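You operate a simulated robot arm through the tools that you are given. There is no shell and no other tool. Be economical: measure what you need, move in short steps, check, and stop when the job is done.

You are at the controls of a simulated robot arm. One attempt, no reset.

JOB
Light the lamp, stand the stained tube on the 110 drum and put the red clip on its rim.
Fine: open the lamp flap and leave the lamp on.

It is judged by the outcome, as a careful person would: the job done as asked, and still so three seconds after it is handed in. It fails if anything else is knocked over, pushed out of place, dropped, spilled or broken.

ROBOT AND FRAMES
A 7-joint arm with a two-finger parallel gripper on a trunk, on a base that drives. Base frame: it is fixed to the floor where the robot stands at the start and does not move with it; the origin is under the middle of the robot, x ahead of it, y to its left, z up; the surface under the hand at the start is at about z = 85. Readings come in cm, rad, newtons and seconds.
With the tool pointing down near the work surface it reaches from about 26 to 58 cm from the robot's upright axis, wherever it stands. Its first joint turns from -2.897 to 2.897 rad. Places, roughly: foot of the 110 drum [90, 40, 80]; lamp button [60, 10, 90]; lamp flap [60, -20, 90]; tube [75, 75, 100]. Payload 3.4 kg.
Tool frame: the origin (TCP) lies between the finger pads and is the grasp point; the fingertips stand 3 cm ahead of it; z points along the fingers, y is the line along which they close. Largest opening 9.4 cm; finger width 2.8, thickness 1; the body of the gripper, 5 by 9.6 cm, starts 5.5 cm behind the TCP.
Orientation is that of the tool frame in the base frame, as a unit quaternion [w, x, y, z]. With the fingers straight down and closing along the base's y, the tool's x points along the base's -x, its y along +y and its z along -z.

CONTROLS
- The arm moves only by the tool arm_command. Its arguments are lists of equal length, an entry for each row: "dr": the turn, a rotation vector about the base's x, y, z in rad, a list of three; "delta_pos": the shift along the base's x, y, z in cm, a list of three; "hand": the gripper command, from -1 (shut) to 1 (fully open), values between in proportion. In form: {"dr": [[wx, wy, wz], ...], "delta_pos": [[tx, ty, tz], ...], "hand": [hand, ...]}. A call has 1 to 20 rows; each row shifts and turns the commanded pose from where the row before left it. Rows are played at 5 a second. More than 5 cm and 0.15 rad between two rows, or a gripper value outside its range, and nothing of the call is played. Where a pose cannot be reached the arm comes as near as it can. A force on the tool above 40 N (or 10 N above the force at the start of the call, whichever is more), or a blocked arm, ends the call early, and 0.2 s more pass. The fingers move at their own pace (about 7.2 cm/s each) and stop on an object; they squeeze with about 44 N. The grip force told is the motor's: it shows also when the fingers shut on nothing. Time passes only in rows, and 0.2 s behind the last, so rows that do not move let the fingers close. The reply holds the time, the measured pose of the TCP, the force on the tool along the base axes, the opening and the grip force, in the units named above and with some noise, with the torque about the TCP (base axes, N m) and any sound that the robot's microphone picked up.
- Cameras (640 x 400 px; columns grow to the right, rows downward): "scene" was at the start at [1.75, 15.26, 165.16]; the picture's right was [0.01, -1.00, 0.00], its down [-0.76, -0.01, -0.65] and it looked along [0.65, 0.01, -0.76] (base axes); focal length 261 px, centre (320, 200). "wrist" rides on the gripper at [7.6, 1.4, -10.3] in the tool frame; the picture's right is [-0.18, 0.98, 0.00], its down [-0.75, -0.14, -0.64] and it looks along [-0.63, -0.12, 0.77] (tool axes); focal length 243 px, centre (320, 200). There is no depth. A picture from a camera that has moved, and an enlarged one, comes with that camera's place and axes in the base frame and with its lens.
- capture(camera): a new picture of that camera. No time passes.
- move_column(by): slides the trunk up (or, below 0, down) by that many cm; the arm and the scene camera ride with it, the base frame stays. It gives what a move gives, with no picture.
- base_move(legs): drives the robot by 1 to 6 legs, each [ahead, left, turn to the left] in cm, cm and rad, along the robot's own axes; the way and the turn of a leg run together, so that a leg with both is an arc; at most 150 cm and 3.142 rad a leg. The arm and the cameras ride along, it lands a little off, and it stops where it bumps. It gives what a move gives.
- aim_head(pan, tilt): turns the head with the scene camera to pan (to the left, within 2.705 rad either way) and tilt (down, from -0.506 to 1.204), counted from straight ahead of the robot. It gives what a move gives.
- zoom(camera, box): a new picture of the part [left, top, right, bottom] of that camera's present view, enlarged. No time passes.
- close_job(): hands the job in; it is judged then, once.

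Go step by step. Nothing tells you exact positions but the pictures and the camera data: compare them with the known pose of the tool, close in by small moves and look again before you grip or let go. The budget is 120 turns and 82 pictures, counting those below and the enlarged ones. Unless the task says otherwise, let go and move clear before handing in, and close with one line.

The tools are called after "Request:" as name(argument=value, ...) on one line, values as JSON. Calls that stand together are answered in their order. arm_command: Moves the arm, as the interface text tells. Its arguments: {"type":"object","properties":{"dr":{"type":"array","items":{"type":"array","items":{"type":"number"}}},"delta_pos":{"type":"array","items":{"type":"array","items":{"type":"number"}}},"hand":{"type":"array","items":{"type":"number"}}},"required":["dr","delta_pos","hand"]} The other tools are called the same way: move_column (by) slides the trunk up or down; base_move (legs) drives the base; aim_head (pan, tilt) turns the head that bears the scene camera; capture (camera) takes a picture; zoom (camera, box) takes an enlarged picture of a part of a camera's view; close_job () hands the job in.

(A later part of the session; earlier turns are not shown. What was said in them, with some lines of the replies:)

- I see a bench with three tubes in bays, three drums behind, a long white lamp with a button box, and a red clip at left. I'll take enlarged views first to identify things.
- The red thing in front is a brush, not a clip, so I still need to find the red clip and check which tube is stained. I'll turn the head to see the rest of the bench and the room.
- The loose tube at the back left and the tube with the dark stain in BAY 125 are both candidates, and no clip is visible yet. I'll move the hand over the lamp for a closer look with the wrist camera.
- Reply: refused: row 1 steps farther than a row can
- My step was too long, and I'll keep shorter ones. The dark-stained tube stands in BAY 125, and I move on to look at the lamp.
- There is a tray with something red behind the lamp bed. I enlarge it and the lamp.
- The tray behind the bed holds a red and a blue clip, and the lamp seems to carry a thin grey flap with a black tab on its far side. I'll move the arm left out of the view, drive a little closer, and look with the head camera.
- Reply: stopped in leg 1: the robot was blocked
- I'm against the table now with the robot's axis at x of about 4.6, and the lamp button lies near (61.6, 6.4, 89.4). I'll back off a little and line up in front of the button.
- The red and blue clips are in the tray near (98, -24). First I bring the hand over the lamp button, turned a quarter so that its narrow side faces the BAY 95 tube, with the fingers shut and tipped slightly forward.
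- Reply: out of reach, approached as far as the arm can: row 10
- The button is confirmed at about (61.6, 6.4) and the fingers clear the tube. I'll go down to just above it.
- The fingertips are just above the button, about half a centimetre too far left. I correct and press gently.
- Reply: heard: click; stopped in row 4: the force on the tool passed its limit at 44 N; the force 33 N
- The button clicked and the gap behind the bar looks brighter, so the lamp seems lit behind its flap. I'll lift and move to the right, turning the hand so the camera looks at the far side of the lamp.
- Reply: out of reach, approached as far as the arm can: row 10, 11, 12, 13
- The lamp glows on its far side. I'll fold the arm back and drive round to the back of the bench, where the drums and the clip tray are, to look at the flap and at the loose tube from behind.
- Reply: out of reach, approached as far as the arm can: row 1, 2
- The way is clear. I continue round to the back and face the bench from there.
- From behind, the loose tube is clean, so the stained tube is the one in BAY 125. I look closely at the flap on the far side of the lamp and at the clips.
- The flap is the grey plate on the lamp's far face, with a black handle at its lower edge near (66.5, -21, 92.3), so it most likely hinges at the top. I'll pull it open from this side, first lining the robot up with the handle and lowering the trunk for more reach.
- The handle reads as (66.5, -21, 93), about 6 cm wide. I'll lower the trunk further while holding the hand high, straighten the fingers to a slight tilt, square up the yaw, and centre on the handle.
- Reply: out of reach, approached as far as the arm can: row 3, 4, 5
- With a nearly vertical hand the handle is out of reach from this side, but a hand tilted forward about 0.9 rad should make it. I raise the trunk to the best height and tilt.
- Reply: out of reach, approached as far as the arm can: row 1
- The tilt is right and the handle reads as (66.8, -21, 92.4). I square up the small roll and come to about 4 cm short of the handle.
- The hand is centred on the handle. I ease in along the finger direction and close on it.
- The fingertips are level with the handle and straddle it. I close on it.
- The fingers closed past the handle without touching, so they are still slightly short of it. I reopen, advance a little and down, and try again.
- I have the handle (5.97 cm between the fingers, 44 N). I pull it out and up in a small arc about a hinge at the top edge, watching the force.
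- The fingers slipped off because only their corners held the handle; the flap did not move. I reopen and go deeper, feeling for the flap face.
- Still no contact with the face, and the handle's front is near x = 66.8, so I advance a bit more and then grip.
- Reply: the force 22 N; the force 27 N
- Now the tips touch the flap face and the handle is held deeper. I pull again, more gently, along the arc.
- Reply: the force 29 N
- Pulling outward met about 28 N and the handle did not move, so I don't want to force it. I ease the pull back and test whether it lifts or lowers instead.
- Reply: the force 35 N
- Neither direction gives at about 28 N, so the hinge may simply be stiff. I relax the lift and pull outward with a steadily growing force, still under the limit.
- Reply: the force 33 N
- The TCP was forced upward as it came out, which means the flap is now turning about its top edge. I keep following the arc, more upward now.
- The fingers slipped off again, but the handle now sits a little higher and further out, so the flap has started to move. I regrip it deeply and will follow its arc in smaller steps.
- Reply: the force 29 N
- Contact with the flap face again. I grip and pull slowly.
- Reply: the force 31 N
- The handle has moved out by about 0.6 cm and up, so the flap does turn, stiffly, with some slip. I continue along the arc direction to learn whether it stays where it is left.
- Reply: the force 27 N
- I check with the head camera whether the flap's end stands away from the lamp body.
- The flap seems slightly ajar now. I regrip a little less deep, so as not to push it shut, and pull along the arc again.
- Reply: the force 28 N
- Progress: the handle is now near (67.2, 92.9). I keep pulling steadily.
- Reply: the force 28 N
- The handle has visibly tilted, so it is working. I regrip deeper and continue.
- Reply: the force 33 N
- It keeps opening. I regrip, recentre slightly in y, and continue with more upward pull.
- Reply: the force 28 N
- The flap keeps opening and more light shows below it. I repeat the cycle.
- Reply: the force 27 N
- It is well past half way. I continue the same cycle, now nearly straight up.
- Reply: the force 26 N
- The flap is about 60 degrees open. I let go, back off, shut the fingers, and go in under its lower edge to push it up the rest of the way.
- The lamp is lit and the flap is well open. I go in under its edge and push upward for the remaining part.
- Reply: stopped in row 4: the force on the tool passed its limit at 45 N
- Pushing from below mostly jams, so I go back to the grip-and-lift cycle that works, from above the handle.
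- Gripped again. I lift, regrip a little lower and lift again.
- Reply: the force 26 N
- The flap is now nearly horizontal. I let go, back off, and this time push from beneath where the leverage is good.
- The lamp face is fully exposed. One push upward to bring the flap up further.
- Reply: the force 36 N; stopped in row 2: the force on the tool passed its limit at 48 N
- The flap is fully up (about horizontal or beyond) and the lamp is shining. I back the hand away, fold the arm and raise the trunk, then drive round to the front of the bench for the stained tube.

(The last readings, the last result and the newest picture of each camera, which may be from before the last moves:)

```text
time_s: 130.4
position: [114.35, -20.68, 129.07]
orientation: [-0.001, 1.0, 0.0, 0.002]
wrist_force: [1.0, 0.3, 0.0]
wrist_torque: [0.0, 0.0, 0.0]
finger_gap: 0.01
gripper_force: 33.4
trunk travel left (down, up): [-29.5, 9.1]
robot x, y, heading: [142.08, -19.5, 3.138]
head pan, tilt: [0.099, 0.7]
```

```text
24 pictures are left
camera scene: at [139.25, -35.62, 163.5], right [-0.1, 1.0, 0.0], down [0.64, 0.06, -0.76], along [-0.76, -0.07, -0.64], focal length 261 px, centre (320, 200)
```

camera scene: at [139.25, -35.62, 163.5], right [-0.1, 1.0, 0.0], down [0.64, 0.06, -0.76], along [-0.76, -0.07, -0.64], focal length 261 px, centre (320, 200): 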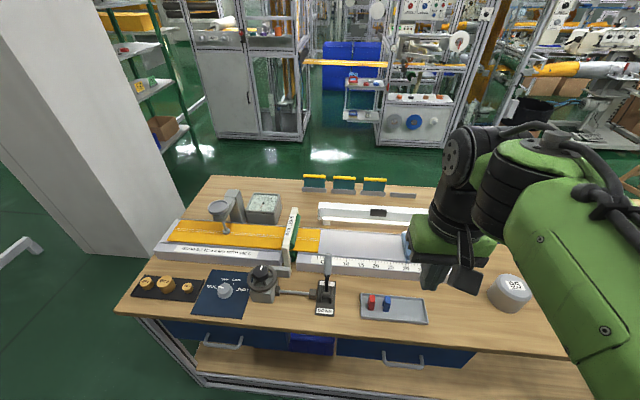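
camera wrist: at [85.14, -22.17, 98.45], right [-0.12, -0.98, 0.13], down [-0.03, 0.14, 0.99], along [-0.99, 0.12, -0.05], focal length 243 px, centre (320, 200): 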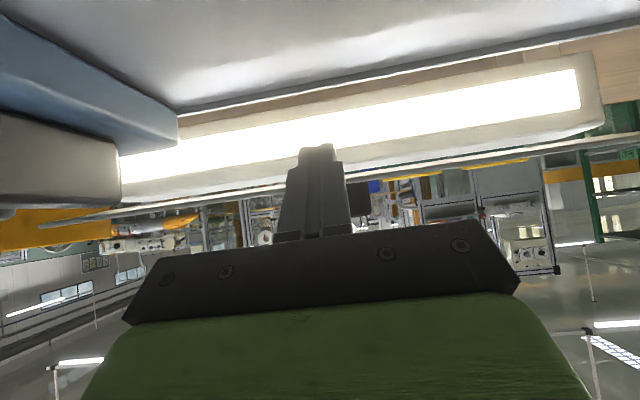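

All is in order there. Now I drive round to the front, to stand before the stained tube.

Request:
base_move(legs=[[0, -80, 0], [0, -80, 0], [0, 0, 3.14], [-148, 0, 0], [0, -84, 0]])

Request:
aim_head(pan=0.0, tilt=0.95)

Request:
capture(camera="scene")

```text
time_s: 156.9
position: [27.54, 56.79, 129.04]
orientation: [-0.002, -0.027, 1.0, -0.001]
wrist_force: [0.0, -0.3, -0.8]
wrist_torque: [0.01, 0.02, 0.01]
finger_gap: 0.0
gripper_force: 33.1
trunk travel left (down, up): [-29.5, 9.1]
robot x, y, heading: [0.06, 54.07, 0.048]
head pan, tilt: [0.099, 0.7]
```

```text
time_s: 157.7
position: [27.54, 56.81, 129.12]
orientation: [-0.002, -0.027, 1.0, -0.001]
wrist_force: [-0.2, 1.0, 0.1]
wrist_torque: [-0.01, 0.0, -0.01]
finger_gap: 0.0
gripper_force: 32.9
trunk travel left (down, up): [-29.5, 9.1]
robot x, y, heading: [0.44, 53.7, 0.05]
head pan, tilt: [0.0, 0.949]
```

```text
23 pictures are left
camera scene: at [0.79, 69.34, 161.5], right [0.05, -1.0, 0.0], down [-0.81, -0.04, -0.58], along [0.58, 0.03, -0.81], focal length 261 px, centre (320, 200)
```

scene: 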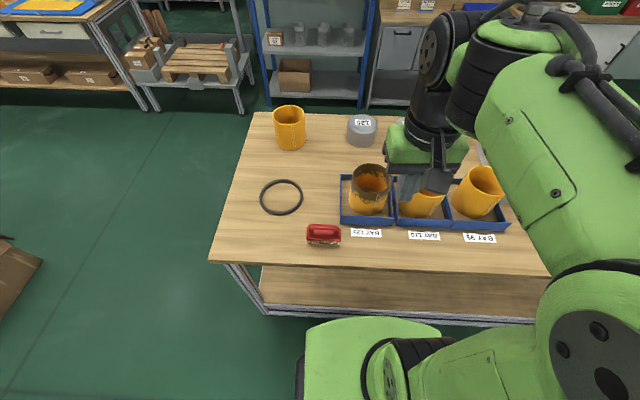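

The stained tube's rim centre is near (55.8, 56.1), its rim at about z = 98.5. I'll drive 3 cm closer and bring the open hand over the left side of its rim to grip the wall.

Request:
base_move(legs=[[3, 0, -0.05]])

Request:
arm_command(dr=[[0, 0, 0], [0, 0, 0], [0, 0, 0], [0, 0, 0], [0, 0, 0], [0, 0, 0], [0, 0, 0]], delta_pos=[[3.5, 0.8, 0], [3.5, 0.8, -2], [3.5, 0.8, -3], [3.5, 0.8, -3], [3.5, 0.8, -3], [3.5, 0.8, -3], [3.5, 0.8, -3]], hand=[0.3, 0.3, 0.3, 0.3, 0.3, 0.3, 0.3])

Request:
capture(camera="wrist")

```text
time_s: 158.5
position: [30.69, 55.48, 129.06]
orientation: [-0.003, -0.003, 1.0, 0.0]
wrist_force: [0.3, 0.0, -0.1]
wrist_torque: [0.0, 0.04, -0.01]
finger_gap: 0.01
gripper_force: 33.4
trunk travel left (down, up): [-29.5, 9.1]
robot x, y, heading: [3.11, 54.07, 0.001]
head pan, tilt: [0.0, 0.949]
```

```text
time_s: 160.1
position: [55.1, 61.3, 112.07]
orientation: [-0.003, -0.004, 1.0, -0.001]
wrist_force: [0.3, -0.4, 0.0]
wrist_torque: [0.03, 0.07, -0.05]
finger_gap: 6.13
gripper_force: 0.0
trunk travel left (down, up): [-29.5, 9.1]
robot x, y, heading: [3.16, 53.82, 0.002]
head pan, tilt: [0.0, 0.949]
```

```text
22 pictures are left
camera wrist: at [47.48, 62.82, 122.48], right [0.18, 0.98, 0.0], down [0.76, -0.14, 0.64], along [0.63, -0.12, -0.77], focal length 243 px, centre (320, 200)
```

wrist: 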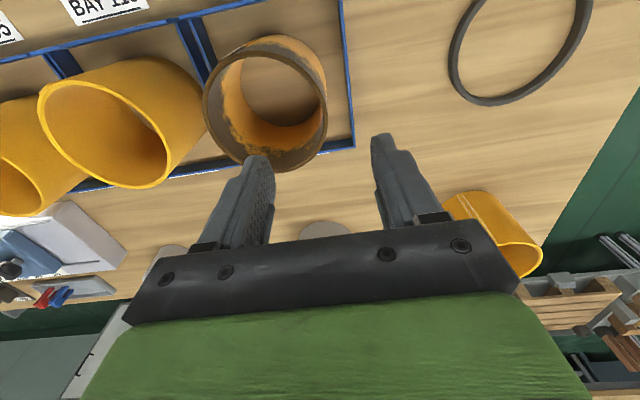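

I enlarge the tube's rim to measure its diameter and wall.

Request:
zoom(camera="wrist", box=[176, 30, 352, 140])

```text
3.64 times, centred on (264, 85) of wrist
camera zoom: at [47.48, 62.82, 122.48], right [0.18, 0.98, 0.0], down [0.76, -0.14, 0.64], along [0.63, -0.12, -0.77], focal length 882 px, centre (524, 618)
```

zoom: 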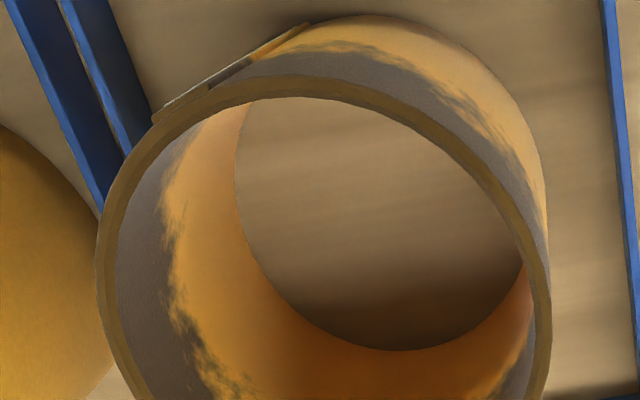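

The tube is open at both ends with an inner width near 11.3 cm, so it slips over the 110 drum. I lower the hand with the fingers either side of the left wall.

Request:
arm_command(dr=[[0, 0, 0], [0, 0, 0], [0, 0, 0], [0, 0, 0], [0, 0, 0]], delta_pos=[[0.7, 0.65, 0], [0, 0, -4], [0, 0, -4], [0, 0, -4], [0, 0, -3.5]], hand=[0.3, 0.3, 0.3, 0.3, 0.3])

Request:
capture(camera="wrist")

```text
time_s: 161.3
position: [55.7, 61.98, 96.59]
orientation: [-0.003, -0.003, 1.0, 0.0]
wrist_force: [0.1, 1.4, -1.1]
wrist_torque: [0.0, -0.04, 0.03]
finger_gap: 6.11
gripper_force: 0.1
trunk travel left (down, up): [-29.5, 9.1]
robot x, y, heading: [3.27, 54.38, 0.003]
head pan, tilt: [0.0, 0.949]
```

```text
20 pictures are left
camera wrist: at [48.07, 63.43, 106.97], right [0.18, 0.98, 0.0], down [0.76, -0.14, 0.64], along [0.63, -0.12, -0.77], focal length 243 px, centre (320, 200)
```

wrist: 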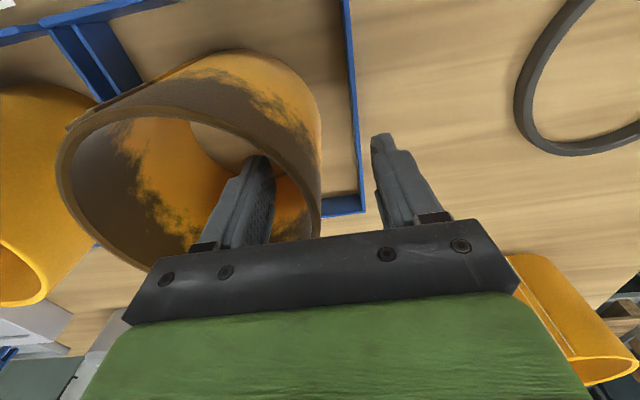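

The wall is between the fingers. I close and lift a little.

Request:
arm_command(dr=[[0, 0, 0], [0, 0, 0], [0, 0, 0], [0, 0, 0], [0, 0, 0], [0, 0, 0]], delta_pos=[[0, 0, 0], [0, 0, 0], [0, 0, 0], [0, 0, 0.5], [0, 0, 1], [0, 0, 1.5]], hand=[-0.6, -1, -1, -1, -1, -1])

Request:
capture(camera="scene")

```text
time_s: 162.7
position: [55.58, 61.8, 99.72]
orientation: [-0.002, -0.002, 1.0, -0.001]
wrist_force: [0.2, -0.1, -1.8]
wrist_torque: [0.07, -0.01, -0.02]
finger_gap: 0.76
gripper_force: 41.4
trunk travel left (down, up): [-29.5, 9.1]
robot x, y, heading: [2.93, 54.18, -0.004]
head pan, tilt: [0.0, 0.949]
```

```text
19 pictures are left
camera scene: at [4.5, 69.35, 161.5], right [0.0, -1.0, 0.0], down [-0.81, 0.0, -0.58], along [0.58, 0.0, -0.81], focal length 261 px, centre (320, 200)
```

scene: 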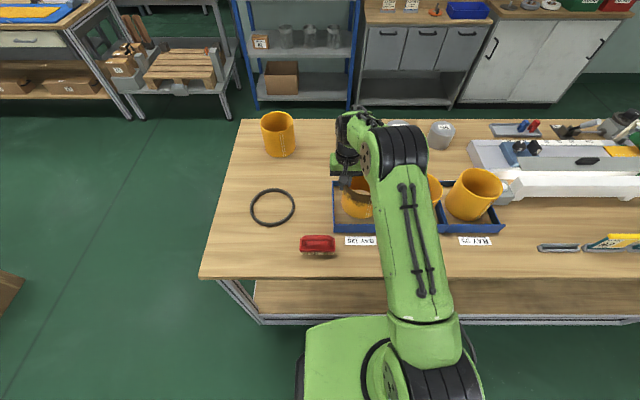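

The tube is held and off its bay; it is light. I lift it clear and draw it in for the drive round.

Request:
arm_command(dr=[[0, 0, 0], [0, 0, 0], [0, 0, 0], [0, 0, 0], [0, 0, 0], [0, 0, 0], [0, 0, 0], [0, 0, 0], [0, 0, 0], [0, 0, 0]], delta_pos=[[0, 0, 3], [0, 0, 3], [0, 0, 3], [-1, 0, 3], [-3, 0, 3], [-3.5, 0, 3], [-3.5, 0, 3], [-3.5, 0, 3], [-3.5, 0, 1], [-3, 0, 0]], hand=[-1, -1, -1, -1, -1, -1, -1, -1, -1, -1])

Request:
capture(camera="wrist")

```text
time_s: 164.9
position: [34.7, 61.66, 124.59]
orientation: [-0.003, -0.002, 1.0, -0.001]
wrist_force: [-0.6, -0.5, -0.8]
wrist_torque: [0.05, 0.0, 0.01]
finger_gap: 0.73
gripper_force: 41.8
trunk travel left (down, up): [-29.5, 9.1]
robot x, y, heading: [2.95, 53.87, 0.002]
head pan, tilt: [0.0, 0.949]
```

```text
18 pictures are left
camera wrist: at [27.14, 63.29, 134.94], right [0.18, 0.98, 0.0], down [0.76, -0.14, 0.64], along [0.63, -0.12, -0.77], focal length 243 px, centre (320, 200)
```

wrist: 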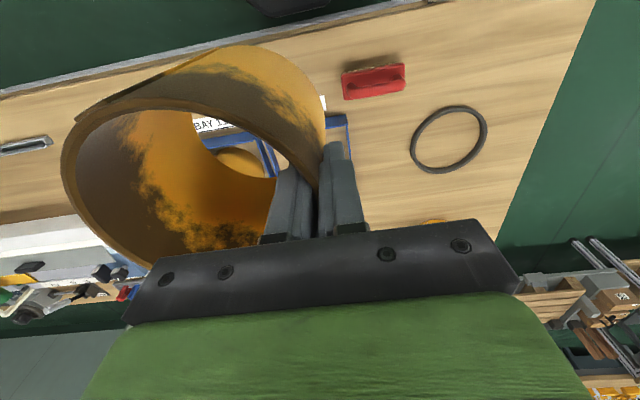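

The tube is held squarely by its wall. I drive round to the back, to stand opposite the 110 drum.

Request:
base_move(legs=[[-10, 0, 0], [0, 87, 0], [149.5, 0, 0], [0, 0, 3.14], [0, 101, 0]])

Request:
aim_head(pan=0.15, tilt=0.95)

Request:
capture(camera="scene")

```text
time_s: 189.3
position: [108.15, 41.66, 124.47]
orientation: [-0.002, 1.0, -0.027, 0.003]
wrist_force: [-0.9, -0.6, -0.7]
wrist_torque: [-0.07, 0.02, 0.02]
finger_gap: 0.77
gripper_force: 41.5
trunk travel left (down, up): [-29.5, 9.1]
robot x, y, heading: [139.95, 47.1, 3.08]
head pan, tilt: [0.0, 0.949]
```

```text
time_s: 190.0
position: [108.12, 41.84, 124.54]
orientation: [-0.001, 1.0, -0.026, 0.003]
wrist_force: [-0.6, 0.5, -0.6]
wrist_torque: [-0.07, 0.0, -0.01]
finger_gap: 0.75
gripper_force: 41.8
trunk travel left (down, up): [-29.5, 9.1]
robot x, y, heading: [140.47, 47.33, 3.086]
head pan, tilt: [0.15, 0.949]
```

```text
17 pictures are left
camera scene: at [138.05, 31.28, 161.5], right [-0.09, 1.0, 0.0], down [0.81, 0.07, -0.58], along [-0.58, -0.05, -0.81], focal length 261 px, centre (320, 200)
```

scene: 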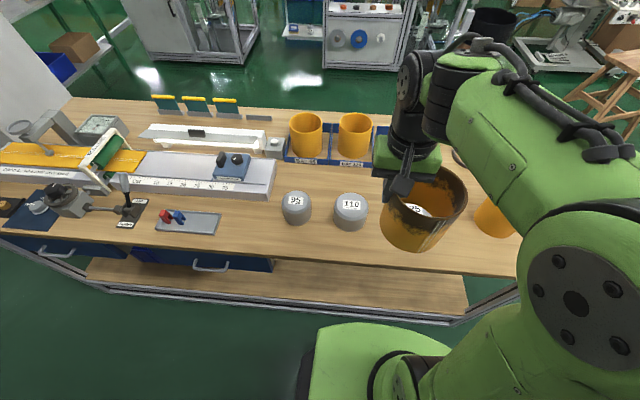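

The 110 drum is near (90, 37). I shift the robot to face it squarely and then carry the tube toward it, keeping it high.

Request:
base_move(legs=[[-1, 11, 0.057]])

Request:
aim_head(pan=0.0, tilt=0.95)

Request:
zoom(camera="scene", box=[220, 150, 460, 300])

```text
time_s: 191.2
position: [109.14, 29.02, 124.5]
orientation: [-0.002, 1.0, 0.0, 0.003]
wrist_force: [-1.2, -0.8, -0.9]
wrist_torque: [-0.06, 0.04, 0.01]
finger_gap: 0.77
gripper_force: 41.9
trunk travel left (down, up): [-29.5, 9.1]
robot x, y, heading: [140.71, 36.69, 3.136]
head pan, tilt: [0.15, 0.949]
```

```text
time_s: 191.9
position: [109.2, 29.04, 124.54]
orientation: [-0.001, 1.0, 0.0, 0.002]
wrist_force: [-0.4, -0.3, -1.0]
wrist_torque: [-0.04, 0.02, 0.01]
finger_gap: 0.76
gripper_force: 41.3
trunk travel left (down, up): [-29.5, 9.1]
robot x, y, heading: [140.99, 36.14, 3.132]
head pan, tilt: [0.0, 0.949]
```

```text
2.67 times, centred on (340, 225) of scene
camera zoom: at [139.5, 21.28, 161.5], right [0.0, 1.0, 0.0], down [0.81, 0.0, -0.58], along [-0.58, 0.0, -0.81], focal length 696 px, centre (267, 133)
```

zoom: 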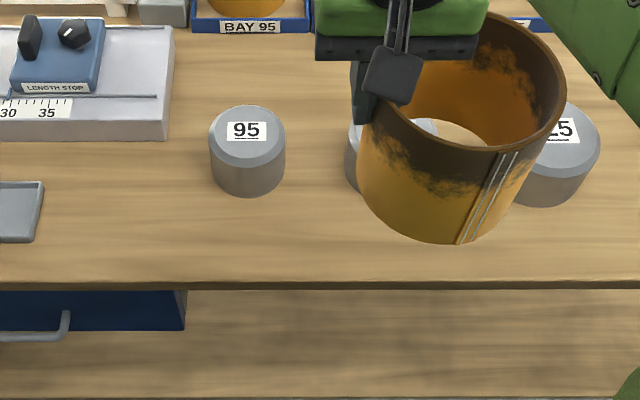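

The drum stands at about (89.6, 36.9) with its top near z = 91.7. I bring the tube over it with its lower rim still a few centimetres above the drum, then look.

Request:
arm_command(dr=[[0, 0, 0], [0, 0, 0], [0, 0, 0], [0, 0, 0], [0, 0, 0], [0, 0, 0], [0, 0, 0], [0, 0, 0], [0, 0, 0]], delta_pos=[[-3.5, 0.3, 0], [-3.5, 0.3, 0], [-3.5, 0.3, 0], [-3.5, 0.3, 0], [-3.5, 0.3, -3], [-2.1, 0.5, -4], [0, 0, -4], [0, 0, -4], [0, 0, -2]], hand=[-1, -1, -1, -1, -1, -1, -1, -1, -1])

Request:
capture(camera="wrist")

Request:
zoom(camera="scene", box=[260, 120, 500, 270])

```text
time_s: 193.9
position: [89.63, 30.9, 107.45]
orientation: [-0.001, 1.0, 0.001, 0.002]
wrist_force: [-0.6, -0.9, -1.1]
wrist_torque: [-0.06, 0.05, 0.04]
finger_gap: 0.77
gripper_force: 41.5
trunk travel left (down, up): [-29.5, 9.1]
robot x, y, heading: [140.93, 36.72, 3.132]
head pan, tilt: [0.0, 0.949]
```

```text
15 pictures are left
camera wrist: at [97.21, 29.58, 117.83], right [-0.18, -0.98, 0.0], down [-0.76, 0.14, 0.64], along [-0.63, 0.12, -0.77], focal length 243 px, centre (320, 200)
```

wrist: 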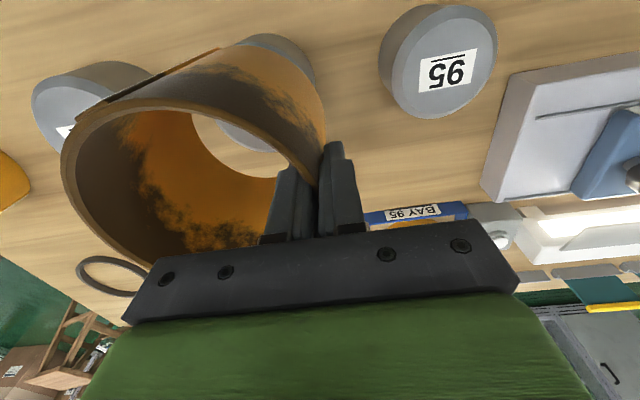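

```text
2.67 times, centred on (380, 195) of scene
camera zoom: at [139.52, 21.25, 161.5], right [0.0, 1.0, 0.0], down [0.81, 0.0, -0.58], along [-0.58, 0.0, -0.81], focal length 696 px, centre (160, 213)
```

zoom: 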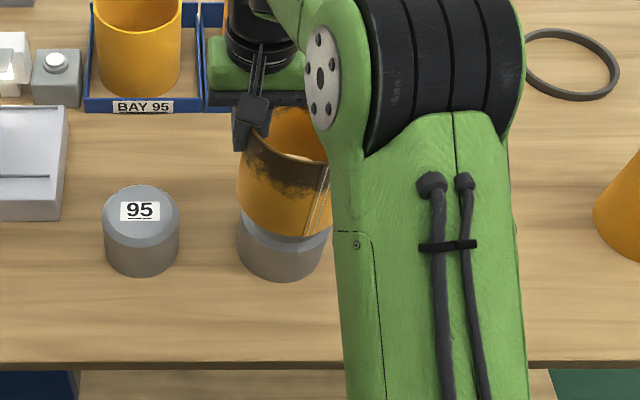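

The tube is nearly coaxial with the drum, judged from both cameras. I shift a hair toward the robot and lower gently, watching the force.

Request:
arm_command(dr=[[0, 0, 0], [0, 0, 0], [0, 0, 0], [0, 0, 0], [0, 0, 0]], delta_pos=[[0.15, 0, -1], [0, 0, -1], [0, 0, -1], [0, 0, -0.5], [0, 0, -0.5]], hand=[-1, -1, -1, -1, -1])

Request:
zoom(camera="wrist", box=[60, 20, 380, 220])

```text
time_s: 195.1
position: [89.82, 31.15, 103.41]
orientation: [-0.001, 1.0, 0.0, 0.003]
wrist_force: [1.6, -0.8, 1.0]
wrist_torque: [-0.08, -0.58, -0.22]
finger_gap: 0.76
gripper_force: 41.9
trunk travel left (down, up): [-29.5, 9.1]
robot x, y, heading: [140.7, 36.05, 3.139]
head pan, tilt: [0.0, 0.949]
```

```text
2.00 times, centred on (220, 120) of wrist
camera zoom: at [97.39, 29.78, 113.82], right [-0.18, -0.98, 0.0], down [-0.76, 0.14, 0.64], along [-0.63, 0.12, -0.77], focal length 485 px, centre (520, 360)
```

zoom: 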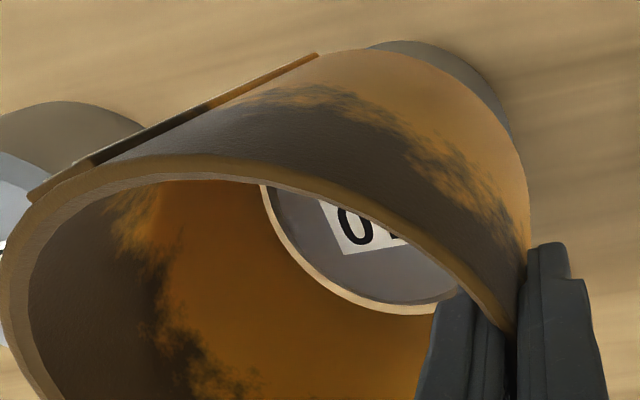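

There is light contact, and the force and the visible gap both say the tube sits slightly too far from me. I lift a touch, shift it 0.2 cm toward the robot and lower again.

Request:
arm_command(dr=[[0, 0, 0], [0, 0, 0], [0, 0, 0], [0, 0, 0]], delta_pos=[[0, 0, 0.5], [0.2, 0, 0], [0, 0, -0.5], [0, 0, -0.3]], hand=[-1, -1, -1, -1])

```text
time_s: 196.1
position: [90.04, 31.09, 103.11]
orientation: [-0.001, 1.0, 0.0, 0.003]
wrist_force: [-0.3, -0.2, -0.9]
wrist_torque: [-0.05, 0.03, 0.01]
finger_gap: 0.75
gripper_force: 42.3
trunk travel left (down, up): [-29.5, 9.1]
robot x, y, heading: [141.15, 36.51, 3.138]
head pan, tilt: [0.0, 0.949]
```

The contact torque is gone, so the tube's lower rim has found its way over the drum. I lower further.

Request:
arm_command(dr=[[0, 0, 0], [0, 0, 0], [0, 0, 0]], delta_pos=[[0, 0, -0.4], [0, 0, -0.4], [0, 0, -0.4]], hand=[-1, -1, -1])

```text
time_s: 196.9
position: [89.96, 31.06, 102.04]
orientation: [-0.002, 1.0, 0.0, 0.003]
wrist_force: [0.3, -0.1, -1.8]
wrist_torque: [-0.05, 0.02, 0.05]
finger_gap: 0.77
gripper_force: 41.7
trunk travel left (down, up): [-29.5, 9.1]
robot x, y, heading: [140.58, 36.57, 3.135]
head pan, tilt: [0.0, 0.949]
```

No resistance. I keep lowering toward the bench.

Request:
arm_command(dr=[[0, 0, 0], [0, 0, 0], [0, 0, 0], [0, 0, 0], [0, 0, 0], [0, 0, 0]], delta_pos=[[0, 0, -0.6], [0, 0, -0.6], [0, 0, -0.6], [0, 0, -0.6], [0, 0, -0.6], [0, 0, -0.6]], hand=[-1, -1, -1, -1, -1, -1])

Request:
zoom(camera="wrist", box=[60, 20, 380, 220])

```text
time_s: 198.3
position: [89.81, 31.1, 98.36]
orientation: [-0.001, 1.0, 0.0, 0.004]
wrist_force: [0.3, -0.3, -0.8]
wrist_torque: [-0.08, -0.02, 0.02]
finger_gap: 0.74
gripper_force: 41.3
trunk travel left (down, up): [-29.5, 9.1]
robot x, y, heading: [140.96, 36.31, 3.135]
head pan, tilt: [0.0, 0.949]
```

```text
2.00 times, centred on (220, 120) of wrist
camera zoom: at [97.44, 29.74, 108.7], right [-0.18, -0.98, 0.0], down [-0.76, 0.14, 0.64], along [-0.63, 0.12, -0.77], focal length 485 px, centre (520, 360)
```

zoom: 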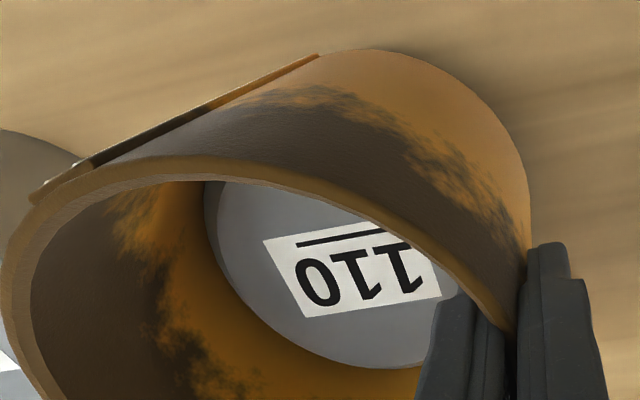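

The 110 drum is inside the tube. I lower until the tube touches the bench.

Request:
arm_command(dr=[[0, 0, 0], [0, 0, 0], [0, 0, 0], [0, 0, 0], [0, 0, 0]], delta_pos=[[0, 0, -0.6], [0, 0, -0.5], [0, 0, -0.4], [0, 0, -0.3], [0, 0, -0.2]], hand=[-1, -1, -1, -1, -1])

```text
time_s: 199.5
position: [89.93, 31.08, 96.59]
orientation: [-0.001, 1.0, 0.001, 0.0]
wrist_force: [-0.9, -0.7, 11.2]
wrist_torque: [0.0, -0.27, -0.03]
finger_gap: 0.75
gripper_force: 41.1
trunk travel left (down, up): [-29.5, 9.1]
robot x, y, heading: [140.49, 36.3, 3.142]
head pan, tilt: [0.0, 0.949]
```

The tube stands on the bench around the drum. I ease off, open the fingers and rise straight up.

Request:
arm_command(dr=[[0, 0, 0], [0, 0, 0], [0, 0, 0], [0, 0, 0], [0, 0, 0], [0, 0, 0], [0, 0, 0], [0, 0, 0], [0, 0, 0]], delta_pos=[[0, 0, 0.25], [0, 0, 0], [0, 0, 0], [0, 0, 0], [0, 0, 1], [0, 0, 2], [0, 0, 3], [0, 0, 4], [0, 0, 3]], hand=[-1, -0.5, -0.2, -0.2, -0.2, -0.2, -0.2, -0.2, -0.2])

Request:
capture(camera="wrist")

```text
time_s: 201.5
position: [89.81, 30.89, 109.7]
orientation: [-0.001, 1.0, 0.001, 0.002]
wrist_force: [-1.0, 0.1, 0.2]
wrist_torque: [-0.01, 0.0, -0.01]
finger_gap: 3.76
gripper_force: 0.0
trunk travel left (down, up): [-29.5, 9.1]
robot x, y, heading: [140.85, 36.22, 3.141]
head pan, tilt: [0.0, 0.949]
```

```text
11 pictures are left
camera wrist: at [97.49, 29.58, 120.17], right [-0.18, -0.98, 0.0], down [-0.76, 0.14, 0.64], along [-0.63, 0.12, -0.77], focal length 243 px, centre (320, 200)
```

wrist: 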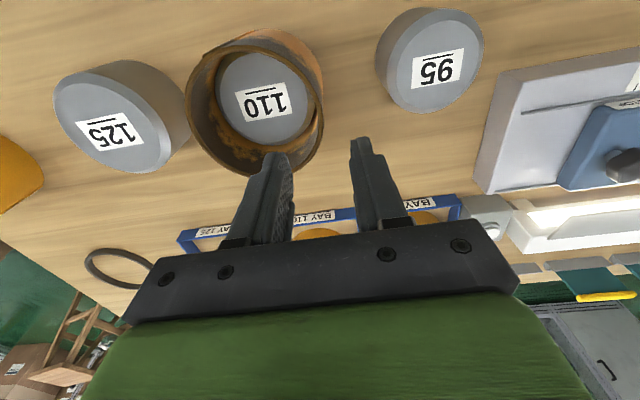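

The tube stands over the 110 drum. Next is the red clip: I raise the hand, drive along to the tray and look at the clip from close up.

Request:
arm_command(dr=[[0, 0, 0], [0, 0, 0], [0, 0, 0], [0, 0, 0]], delta_pos=[[2, 0, 3], [3, 0, 3], [3, 0, 2], [2, 0, 0]], hand=[0, 0, 0, 0])

Request:
base_move(legs=[[-1, 55, 0]])

Request:
arm_command(dr=[[0, 0, 0], [0, 0, 0], [0, 0, 0], [0, 0, 0]], delta_pos=[[0, 0, -3], [0, 0, -4], [0, 0, -4], [0, 0, -4]], hand=[0, 0, 0, 0])

Request:
capture(camera="wrist")

```text
time_s: 202.5
position: [100.03, 30.91, 117.65]
orientation: [-0.001, 1.0, 0.0, 0.002]
wrist_force: [0.6, -0.2, -0.4]
wrist_torque: [0.02, 0.0, -0.01]
finger_gap: 4.69
gripper_force: 0.1
trunk travel left (down, up): [-29.5, 9.1]
robot x, y, heading: [140.74, 36.48, 3.134]
head pan, tilt: [0.0, 0.949]
```

```text
time_s: 205.7
position: [100.5, -24.59, 117.7]
orientation: [-0.001, 1.0, -0.001, 0.002]
wrist_force: [-0.1, 0.1, -0.4]
wrist_torque: [0.01, 0.0, -0.02]
finger_gap: 4.71
gripper_force: 0.0
trunk travel left (down, up): [-29.5, 9.1]
robot x, y, heading: [141.86, -19.17, 3.138]
head pan, tilt: [0.0, 0.949]
```

```text
time_s: 206.7
position: [100.37, -24.78, 102.73]
orientation: [-0.001, 1.0, 0.0, 0.003]
wrist_force: [-0.4, 0.5, 0.5]
wrist_torque: [0.04, 0.01, 0.01]
finger_gap: 4.68
gripper_force: 0.0
trunk travel left (down, up): [-29.5, 9.1]
robot x, y, heading: [141.87, -19.15, 3.141]
head pan, tilt: [0.0, 0.949]
```

```text
10 pictures are left
camera wrist: at [107.95, -26.19, 113.1], right [-0.18, -0.98, 0.0], down [-0.76, 0.14, 0.64], along [-0.63, 0.12, -0.77], focal length 243 px, centre (320, 200)
```

wrist: 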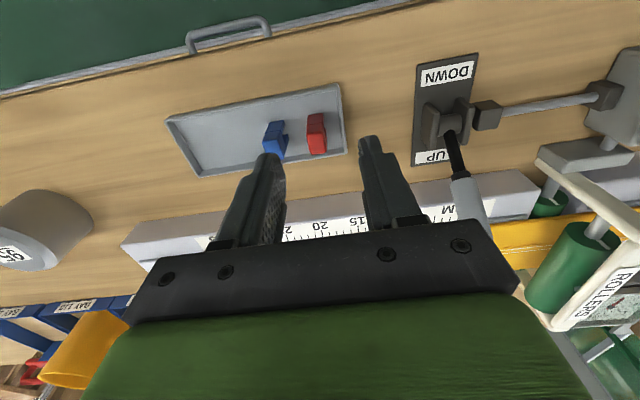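

The red clip is near (96.6, -23.6). I enlarge it to see its shape.

Request:
zoom(camera="wrist", box=[256, 95, 352, 155])

```text
6.67 times, centred on (304, 125) of wrist
camera zoom: at [107.95, -26.19, 113.1], right [-0.18, -0.98, 0.0], down [-0.76, 0.14, 0.64], along [-0.63, 0.12, -0.77], focal length 1618 px, centre (427, 700)
```

zoom: 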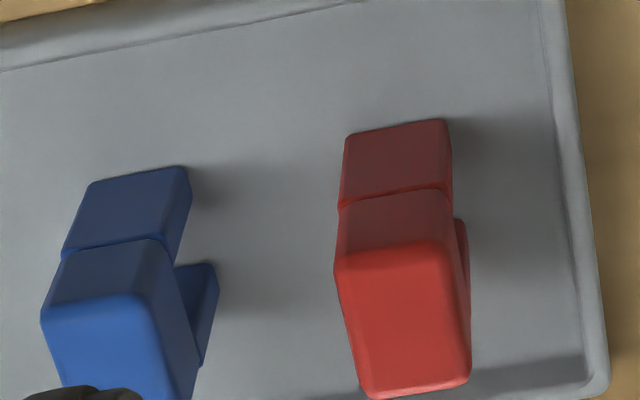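

The clip is an inverted U about 2.2 cm along x and 1.6 cm wide, centred near (97.0, -23.75), with its top at about z = 90.8 and the slot facing down. I'll take it by its top block, keeping the fingertips above the slot.

Request:
arm_command(dr=[[0, 0, 0], [0, 0, 0], [0, 0, 0], [0, 0, 0]], delta_pos=[[-3.3, 1.0, 0], [0, 0, -3], [0, 0, -3], [0, 0, -1.5]], hand=[-0.3, -0.3, -0.3, -0.3])

Request:
zoom(camera="wrist", box=[220, 90, 412, 210])

```text
time_s: 207.7
position: [97.29, -23.73, 95.48]
orientation: [0.0, 1.0, -0.001, 0.004]
wrist_force: [0.5, -0.1, -0.7]
wrist_torque: [0.02, 0.03, 0.02]
finger_gap: 3.32
gripper_force: 0.1
trunk travel left (down, up): [-29.5, 9.1]
robot x, y, heading: [141.67, -18.85, 3.139]
head pan, tilt: [0.0, 0.949]
```

```text
3.33 times, centred on (316, 150) of wrist
camera zoom: at [104.85, -24.93, 105.79], right [-0.18, -0.98, 0.0], down [-0.76, 0.14, 0.64], along [-0.63, 0.12, -0.77], focal length 809 px, centre (333, 367)
```

zoom: 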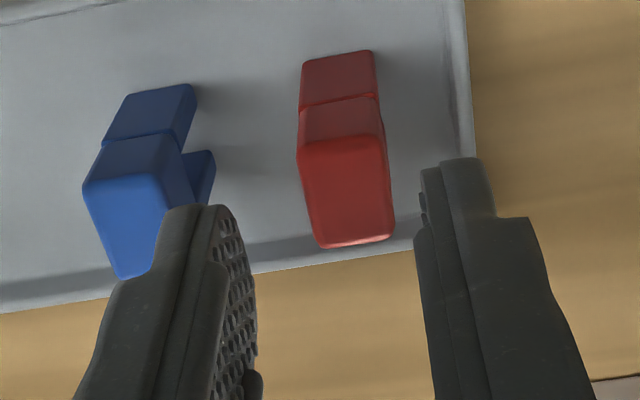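

Position confirmed at (96.95, -23.75). I lower onto the top block and close.

Request:
arm_command(dr=[[0, 0, 0], [0, 0, 0], [0, 0, 0], [0, 0, 0], [0, 0, 0], [0, 0, 0]], delta_pos=[[-0.35, 0, 0], [0, 0, -2], [0, 0, -1.7], [0, 0, 0], [0, 0, 0], [0, 0, 0]], hand=[-0.3, -0.3, -0.3, -1, -1, -1])

Request:
arm_command(dr=[[0, 0, 0], [0, 0, 0], [0, 0, 0], [0, 0, 0]], delta_pos=[[0, 0, 1], [0, 0, 2], [0, 0, 3], [0, 0, 4]], hand=[-1, -1, -1, -1])

Request:
zoom(camera="wrist", box=[220, 90, 412, 210])

```text
time_s: 209.1
position: [96.9, -23.63, 91.56]
orientation: [-0.001, 1.0, 0.0, 0.003]
wrist_force: [-0.3, 0.2, -0.6]
wrist_torque: [0.04, 0.02, -0.01]
finger_gap: 1.64
gripper_force: 44.3
trunk travel left (down, up): [-29.5, 9.1]
robot x, y, heading: [141.62, -19.17, 3.142]
head pan, tilt: [0.0, 0.949]
```

```text
time_s: 210.1
position: [97.05, -23.58, 101.99]
orientation: [0.0, 1.0, 0.0, 0.003]
wrist_force: [0.1, -0.3, 0.4]
wrist_torque: [0.02, 0.01, -0.01]
finger_gap: 1.62
gripper_force: 44.0
trunk travel left (down, up): [-29.5, 9.1]
robot x, y, heading: [141.32, -19.24, 3.135]
head pan, tilt: [0.0, 0.949]
```

```text
3.33 times, centred on (316, 150) of wrist
camera zoom: at [104.58, -24.92, 112.32], right [-0.18, -0.98, 0.0], down [-0.76, 0.14, 0.64], along [-0.63, 0.12, -0.77], focal length 809 px, centre (333, 367)
```

zoom: 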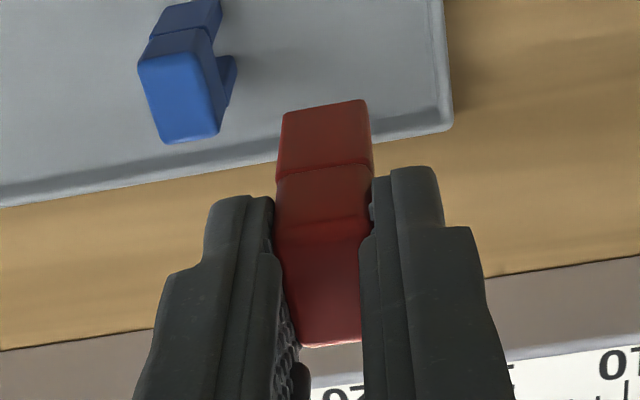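

The clip is held and clear of the tray; its slot runs along y, so it will sit on the rim at the side facing the robot. I raise it and drive back to the tube.

Request:
arm_command(dr=[[0, 0, 0], [0, 0, 0], [0, 0, 0], [0, 0, 0]], delta_pos=[[1, 0, 4], [1, 0, 4], [1, 0, 4], [0, 0, 4]], hand=[-1, -1, -1, -1])

Request:
base_move(legs=[[-0.5, -59, 0]])

```text
time_s: 211.1
position: [100.09, -23.57, 117.19]
orientation: [-0.001, 1.0, 0.0, 0.002]
wrist_force: [-0.3, 0.2, -0.9]
wrist_torque: [0.02, -0.01, 0.06]
finger_gap: 1.64
gripper_force: 44.5
trunk travel left (down, up): [-29.5, 9.1]
robot x, y, heading: [141.39, -19.2, 3.136]
head pan, tilt: [0.0, 0.949]
```

```text
time_s: 214.4
position: [100.65, 35.11, 117.13]
orientation: [-0.001, 1.0, 0.0, 0.003]
wrist_force: [0.7, -0.4, -0.3]
wrist_torque: [-0.04, 0.04, 0.05]
finger_gap: 1.62
gripper_force: 44.1
trunk travel left (down, up): [-29.5, 9.1]
robot x, y, heading: [142.23, 39.4, 3.136]
head pan, tilt: [0.0, 0.949]
```

I bring the clip above the near side of the rim, still about 4 cm up, and look.

Request:
arm_command(dr=[[0, 0, 0], [0, 0, 0], [0, 0, 0], [0, 0, 0]], delta_pos=[[-2.4, 0.9, 0], [-2.4, 0.9, -2], [0, 0, -4], [0, 0, -3]], hand=[-1, -1, -1, -1])

Request:
capture(camera="wrist")

```text
time_s: 215.4
position: [95.77, 36.74, 108.25]
orientation: [-0.001, 1.0, 0.0, 0.002]
wrist_force: [-0.2, -0.1, -0.6]
wrist_torque: [0.02, 0.02, 0.01]
finger_gap: 1.62
gripper_force: 43.8
trunk travel left (down, up): [-29.5, 9.1]
robot x, y, heading: [142.29, 39.85, 3.139]
head pan, tilt: [0.0, 0.949]
```

```text
6 pictures are left
camera wrist: at [103.27, 35.5, 118.52], right [-0.18, -0.98, 0.0], down [-0.76, 0.14, 0.64], along [-0.63, 0.12, -0.77], focal length 243 px, centre (320, 200)
```

wrist: 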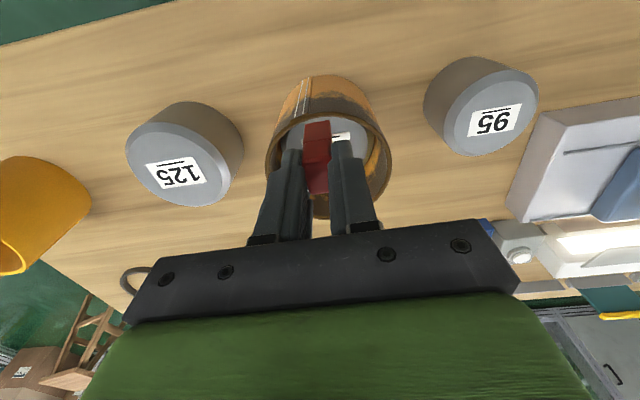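

I enlarge to measure the near rim against the clip.

Request:
zoom(camera="wrist", box=[248, 70, 408, 170])

```text
4.00 times, centred on (328, 120) of wrist
camera zoom: at [103.27, 35.5, 118.52], right [-0.18, -0.98, 0.0], down [-0.76, 0.14, 0.64], along [-0.63, 0.12, -0.77], focal length 970 px, centre (288, 520)
```

zoom: 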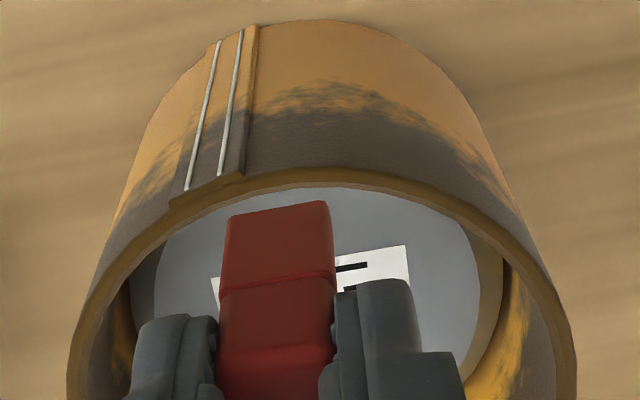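

The rim's near wall is at x = 95.85, and there is a seam strip just left of the clip, so I shift 0.6 cm to the right of it and lower slowly.

Request:
arm_command(dr=[[0, 0, 0], [0, 0, 0], [0, 0, 0], [0, 0, 0], [0, 0, 0], [0, 0, 0]], delta_pos=[[0.05, -0.65, 0], [0, 0, -2], [0, 0, -1.2], [0, 0, -0.5], [0, 0, -0.5], [0, 0, -0.4]], hand=[-1, -1, -1, -1, -1, -1])

Request:
zoom(camera="wrist", box=[216, 70, 424, 200])

```text
time_s: 216.8
position: [95.91, 36.14, 103.48]
orientation: [-0.001, 1.0, -0.001, 0.003]
wrist_force: [0.0, -0.6, -0.4]
wrist_torque: [0.04, 0.02, 0.02]
finger_gap: 1.62
gripper_force: 43.7
trunk travel left (down, up): [-29.5, 9.1]
robot x, y, heading: [142.51, 39.27, 3.138]
head pan, tilt: [0.0, 0.949]
```

```text
3.08 times, centred on (320, 135) of wrist
camera zoom: at [103.46, 34.77, 113.88], right [-0.18, -0.98, 0.0], down [-0.76, 0.14, 0.64], along [-0.63, 0.12, -0.77], focal length 746 px, centre (320, 400)
```

zoom: 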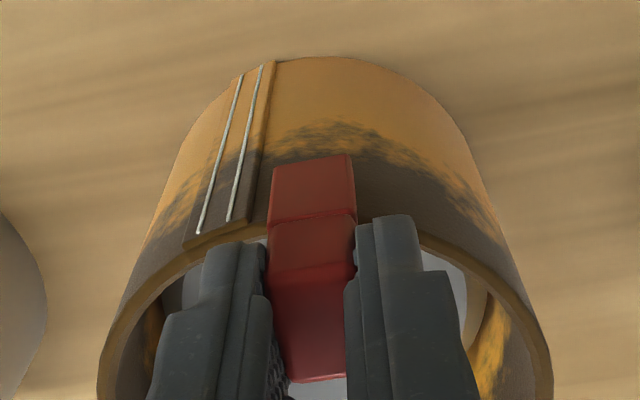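

The near leg is outside the wall and nothing touches. I continue down until the clip seats on the rim.

Request:
arm_command(dr=[[0, 0, 0], [0, 0, 0], [0, 0, 0], [0, 0, 0], [0, 0, 0]], delta_pos=[[0, 0, -0.4], [0, 0, -0.4], [0, 0, -0.4], [0, 0, -0.3], [0, 0, -0.2]], hand=[-1, -1, -1, -1, -1])

```text
time_s: 218.0
position: [95.88, 36.19, 101.88]
orientation: [0.0, 1.0, -0.001, 0.003]
wrist_force: [0.3, 0.4, -0.2]
wrist_torque: [0.02, 0.03, 0.0]
finger_gap: 1.63
gripper_force: 44.1
trunk travel left (down, up): [-29.5, 9.1]
robot x, y, heading: [142.35, 39.63, 3.137]
head pan, tilt: [0.0, 0.949]
```

Still free. A few smaller steps.

Request:
arm_command(dr=[[0, 0, 0], [0, 0, 0], [0, 0, 0]], delta_pos=[[0, 0, -0.2], [0, 0, -0.2], [0, 0, -0.2]], hand=[-1, -1, -1])

```text
time_s: 218.8
position: [95.96, 36.21, 101.33]
orientation: [-0.001, 1.0, 0.0, 0.003]
wrist_force: [0.6, 0.2, 2.1]
wrist_torque: [-0.01, 0.03, 0.0]
finger_gap: 1.63
gripper_force: 44.2
trunk travel left (down, up): [-29.5, 9.1]
robot x, y, heading: [142.29, 39.8, 3.138]
head pan, tilt: [0.0, 0.949]
```

A slight contact begins. One more small step, then a look.

Request:
arm_command(dr=[[0, 0, 0], [0, 0, 0]], delta_pos=[[0, 0, -0.2], [0, 0, 0]], hand=[-1, -1])

Request:
zoom(camera="wrist", box=[216, 70, 424, 200])

```text
time_s: 219.4
position: [95.97, 36.22, 101.4]
orientation: [-0.001, 1.0, 0.0, 0.001]
wrist_force: [0.5, 0.3, 19.1]
wrist_torque: [-0.04, 0.05, 0.0]
finger_gap: 1.64
gripper_force: 43.5
trunk travel left (down, up): [-29.5, 9.1]
robot x, y, heading: [142.64, 39.49, 3.137]
head pan, tilt: [0.0, 0.949]
```

```text
3.08 times, centred on (320, 135) of wrist
camera zoom: at [103.53, 34.89, 111.7], right [-0.18, -0.98, 0.0], down [-0.75, 0.14, 0.64], along [-0.63, 0.12, -0.77], focal length 746 px, centre (320, 400)
```

zoom: 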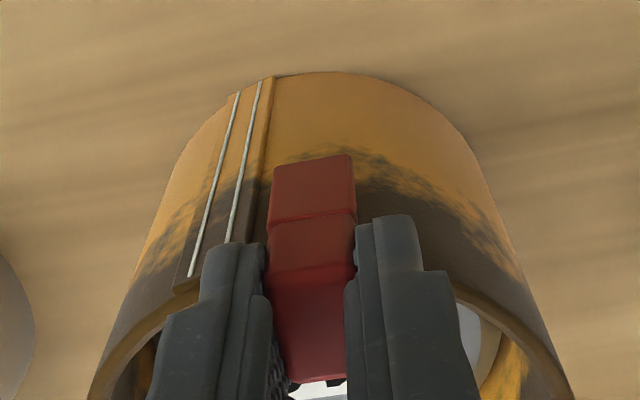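

The clip is seated firmly on the rim, one leg outside and one inside. I ease off, open a little and rise straight up.

Request:
arm_command(dr=[[0, 0, 0], [0, 0, 0], [0, 0, 0], [0, 0, 0], [0, 0, 0], [0, 0, 0], [0, 0, 0], [0, 0, 0], [0, 0, 0]], delta_pos=[[0, 0, 0.3], [0, 0, 0], [0, 0, 0], [0, 0, 0], [0, 0, 1], [0, 0, 2], [0, 0, 3], [0, 0, 4], [0, 0, 4]], hand=[-1, -0.5, -0.4, -0.4, -0.4, -0.4, -0.4, -0.4, -0.4])

Request:
capture(camera="wrist")

```text
time_s: 221.4
position: [96.07, 36.13, 115.44]
orientation: [-0.001, 1.0, 0.0, 0.003]
wrist_force: [-1.0, 0.3, 0.6]
wrist_torque: [0.02, -0.01, 0.01]
finger_gap: 2.83
gripper_force: 0.0
trunk travel left (down, up): [-29.5, 9.1]
robot x, y, heading: [142.14, 39.25, 3.138]
head pan, tilt: [0.0, 0.949]
```

```text
2 pictures are left
camera wrist: at [103.72, 34.78, 125.88], right [-0.18, -0.98, 0.0], down [-0.76, 0.14, 0.64], along [-0.63, 0.12, -0.77], focal length 243 px, centre (320, 200)
```

wrist: 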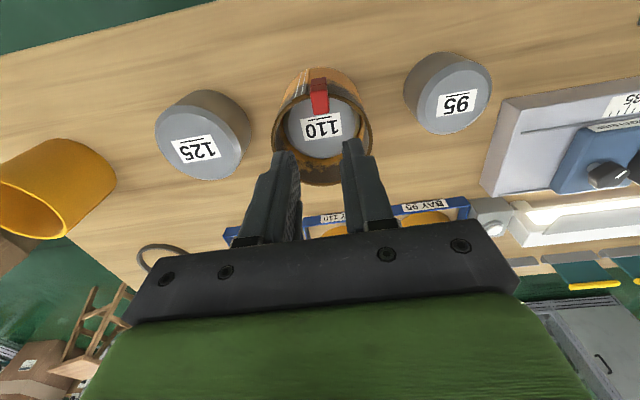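

The clip sits on the rim, the tube stands over the 110 drum, and the lamp glows with its flap up. I draw the arm back and take a last overall look.

Request:
arm_command(dr=[[0, 0, 0], [0, 0, 0], [0, 0, 0], [0, 0, 0]], delta_pos=[[3, 0, 3], [4, 0, 2], [4, 0, 0], [4, 0, 0]], hand=[-0.4, -0.4, -0.4, -0.4])

Request:
aim_head(pan=0.45, tilt=0.85)

Request:
capture(camera="scene")

```text
time_s: 222.4
position: [111.16, 36.32, 120.47]
orientation: [-0.001, 1.0, 0.0, 0.001]
wrist_force: [-0.4, 0.4, -0.3]
wrist_torque: [0.0, 0.04, 0.02]
finger_gap: 2.83
gripper_force: 0.1
trunk travel left (down, up): [-29.5, 9.1]
robot x, y, heading: [142.63, 39.6, 3.132]
head pan, tilt: [0.0, 0.949]
```

```text
time_s: 223.3
position: [111.0, 36.22, 120.46]
orientation: [-0.001, 1.0, 0.0, 0.003]
wrist_force: [0.7, -0.3, -0.7]
wrist_torque: [0.03, 0.0, 0.03]
finger_gap: 2.78
gripper_force: 0.1
trunk travel left (down, up): [-29.5, 9.1]
robot x, y, heading: [142.57, 39.66, 3.135]
head pan, tilt: [0.45, 0.85]
```

```text
1 pictures are left
camera scene: at [141.25, 20.92, 162.25], right [-0.43, 0.9, 0.0], down [0.68, 0.32, -0.66], along [-0.6, -0.28, -0.75], focal length 261 px, centre (320, 200)
```

scene: 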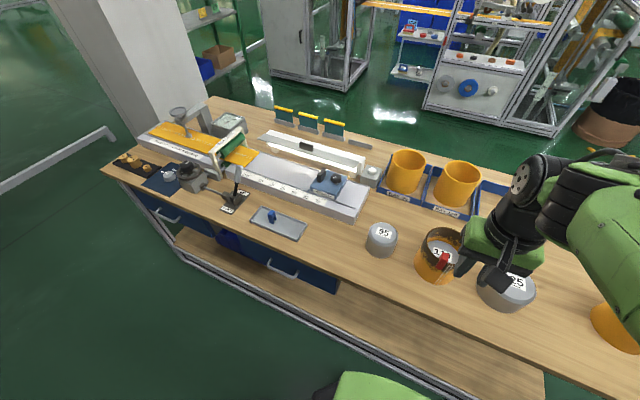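

Everything is in place: the lamp is lit with its flap up, the stained tube is on the 110 drum, the red clip is on its rim, and the rest is undisturbed. I hand the job in.

Request:
close_job()

```text
The job is handed in.
```

The job is handed in: the lamp is on with its flap open, the stained tube stands on the bench around the 110 drum, and the red clip is on its rim.
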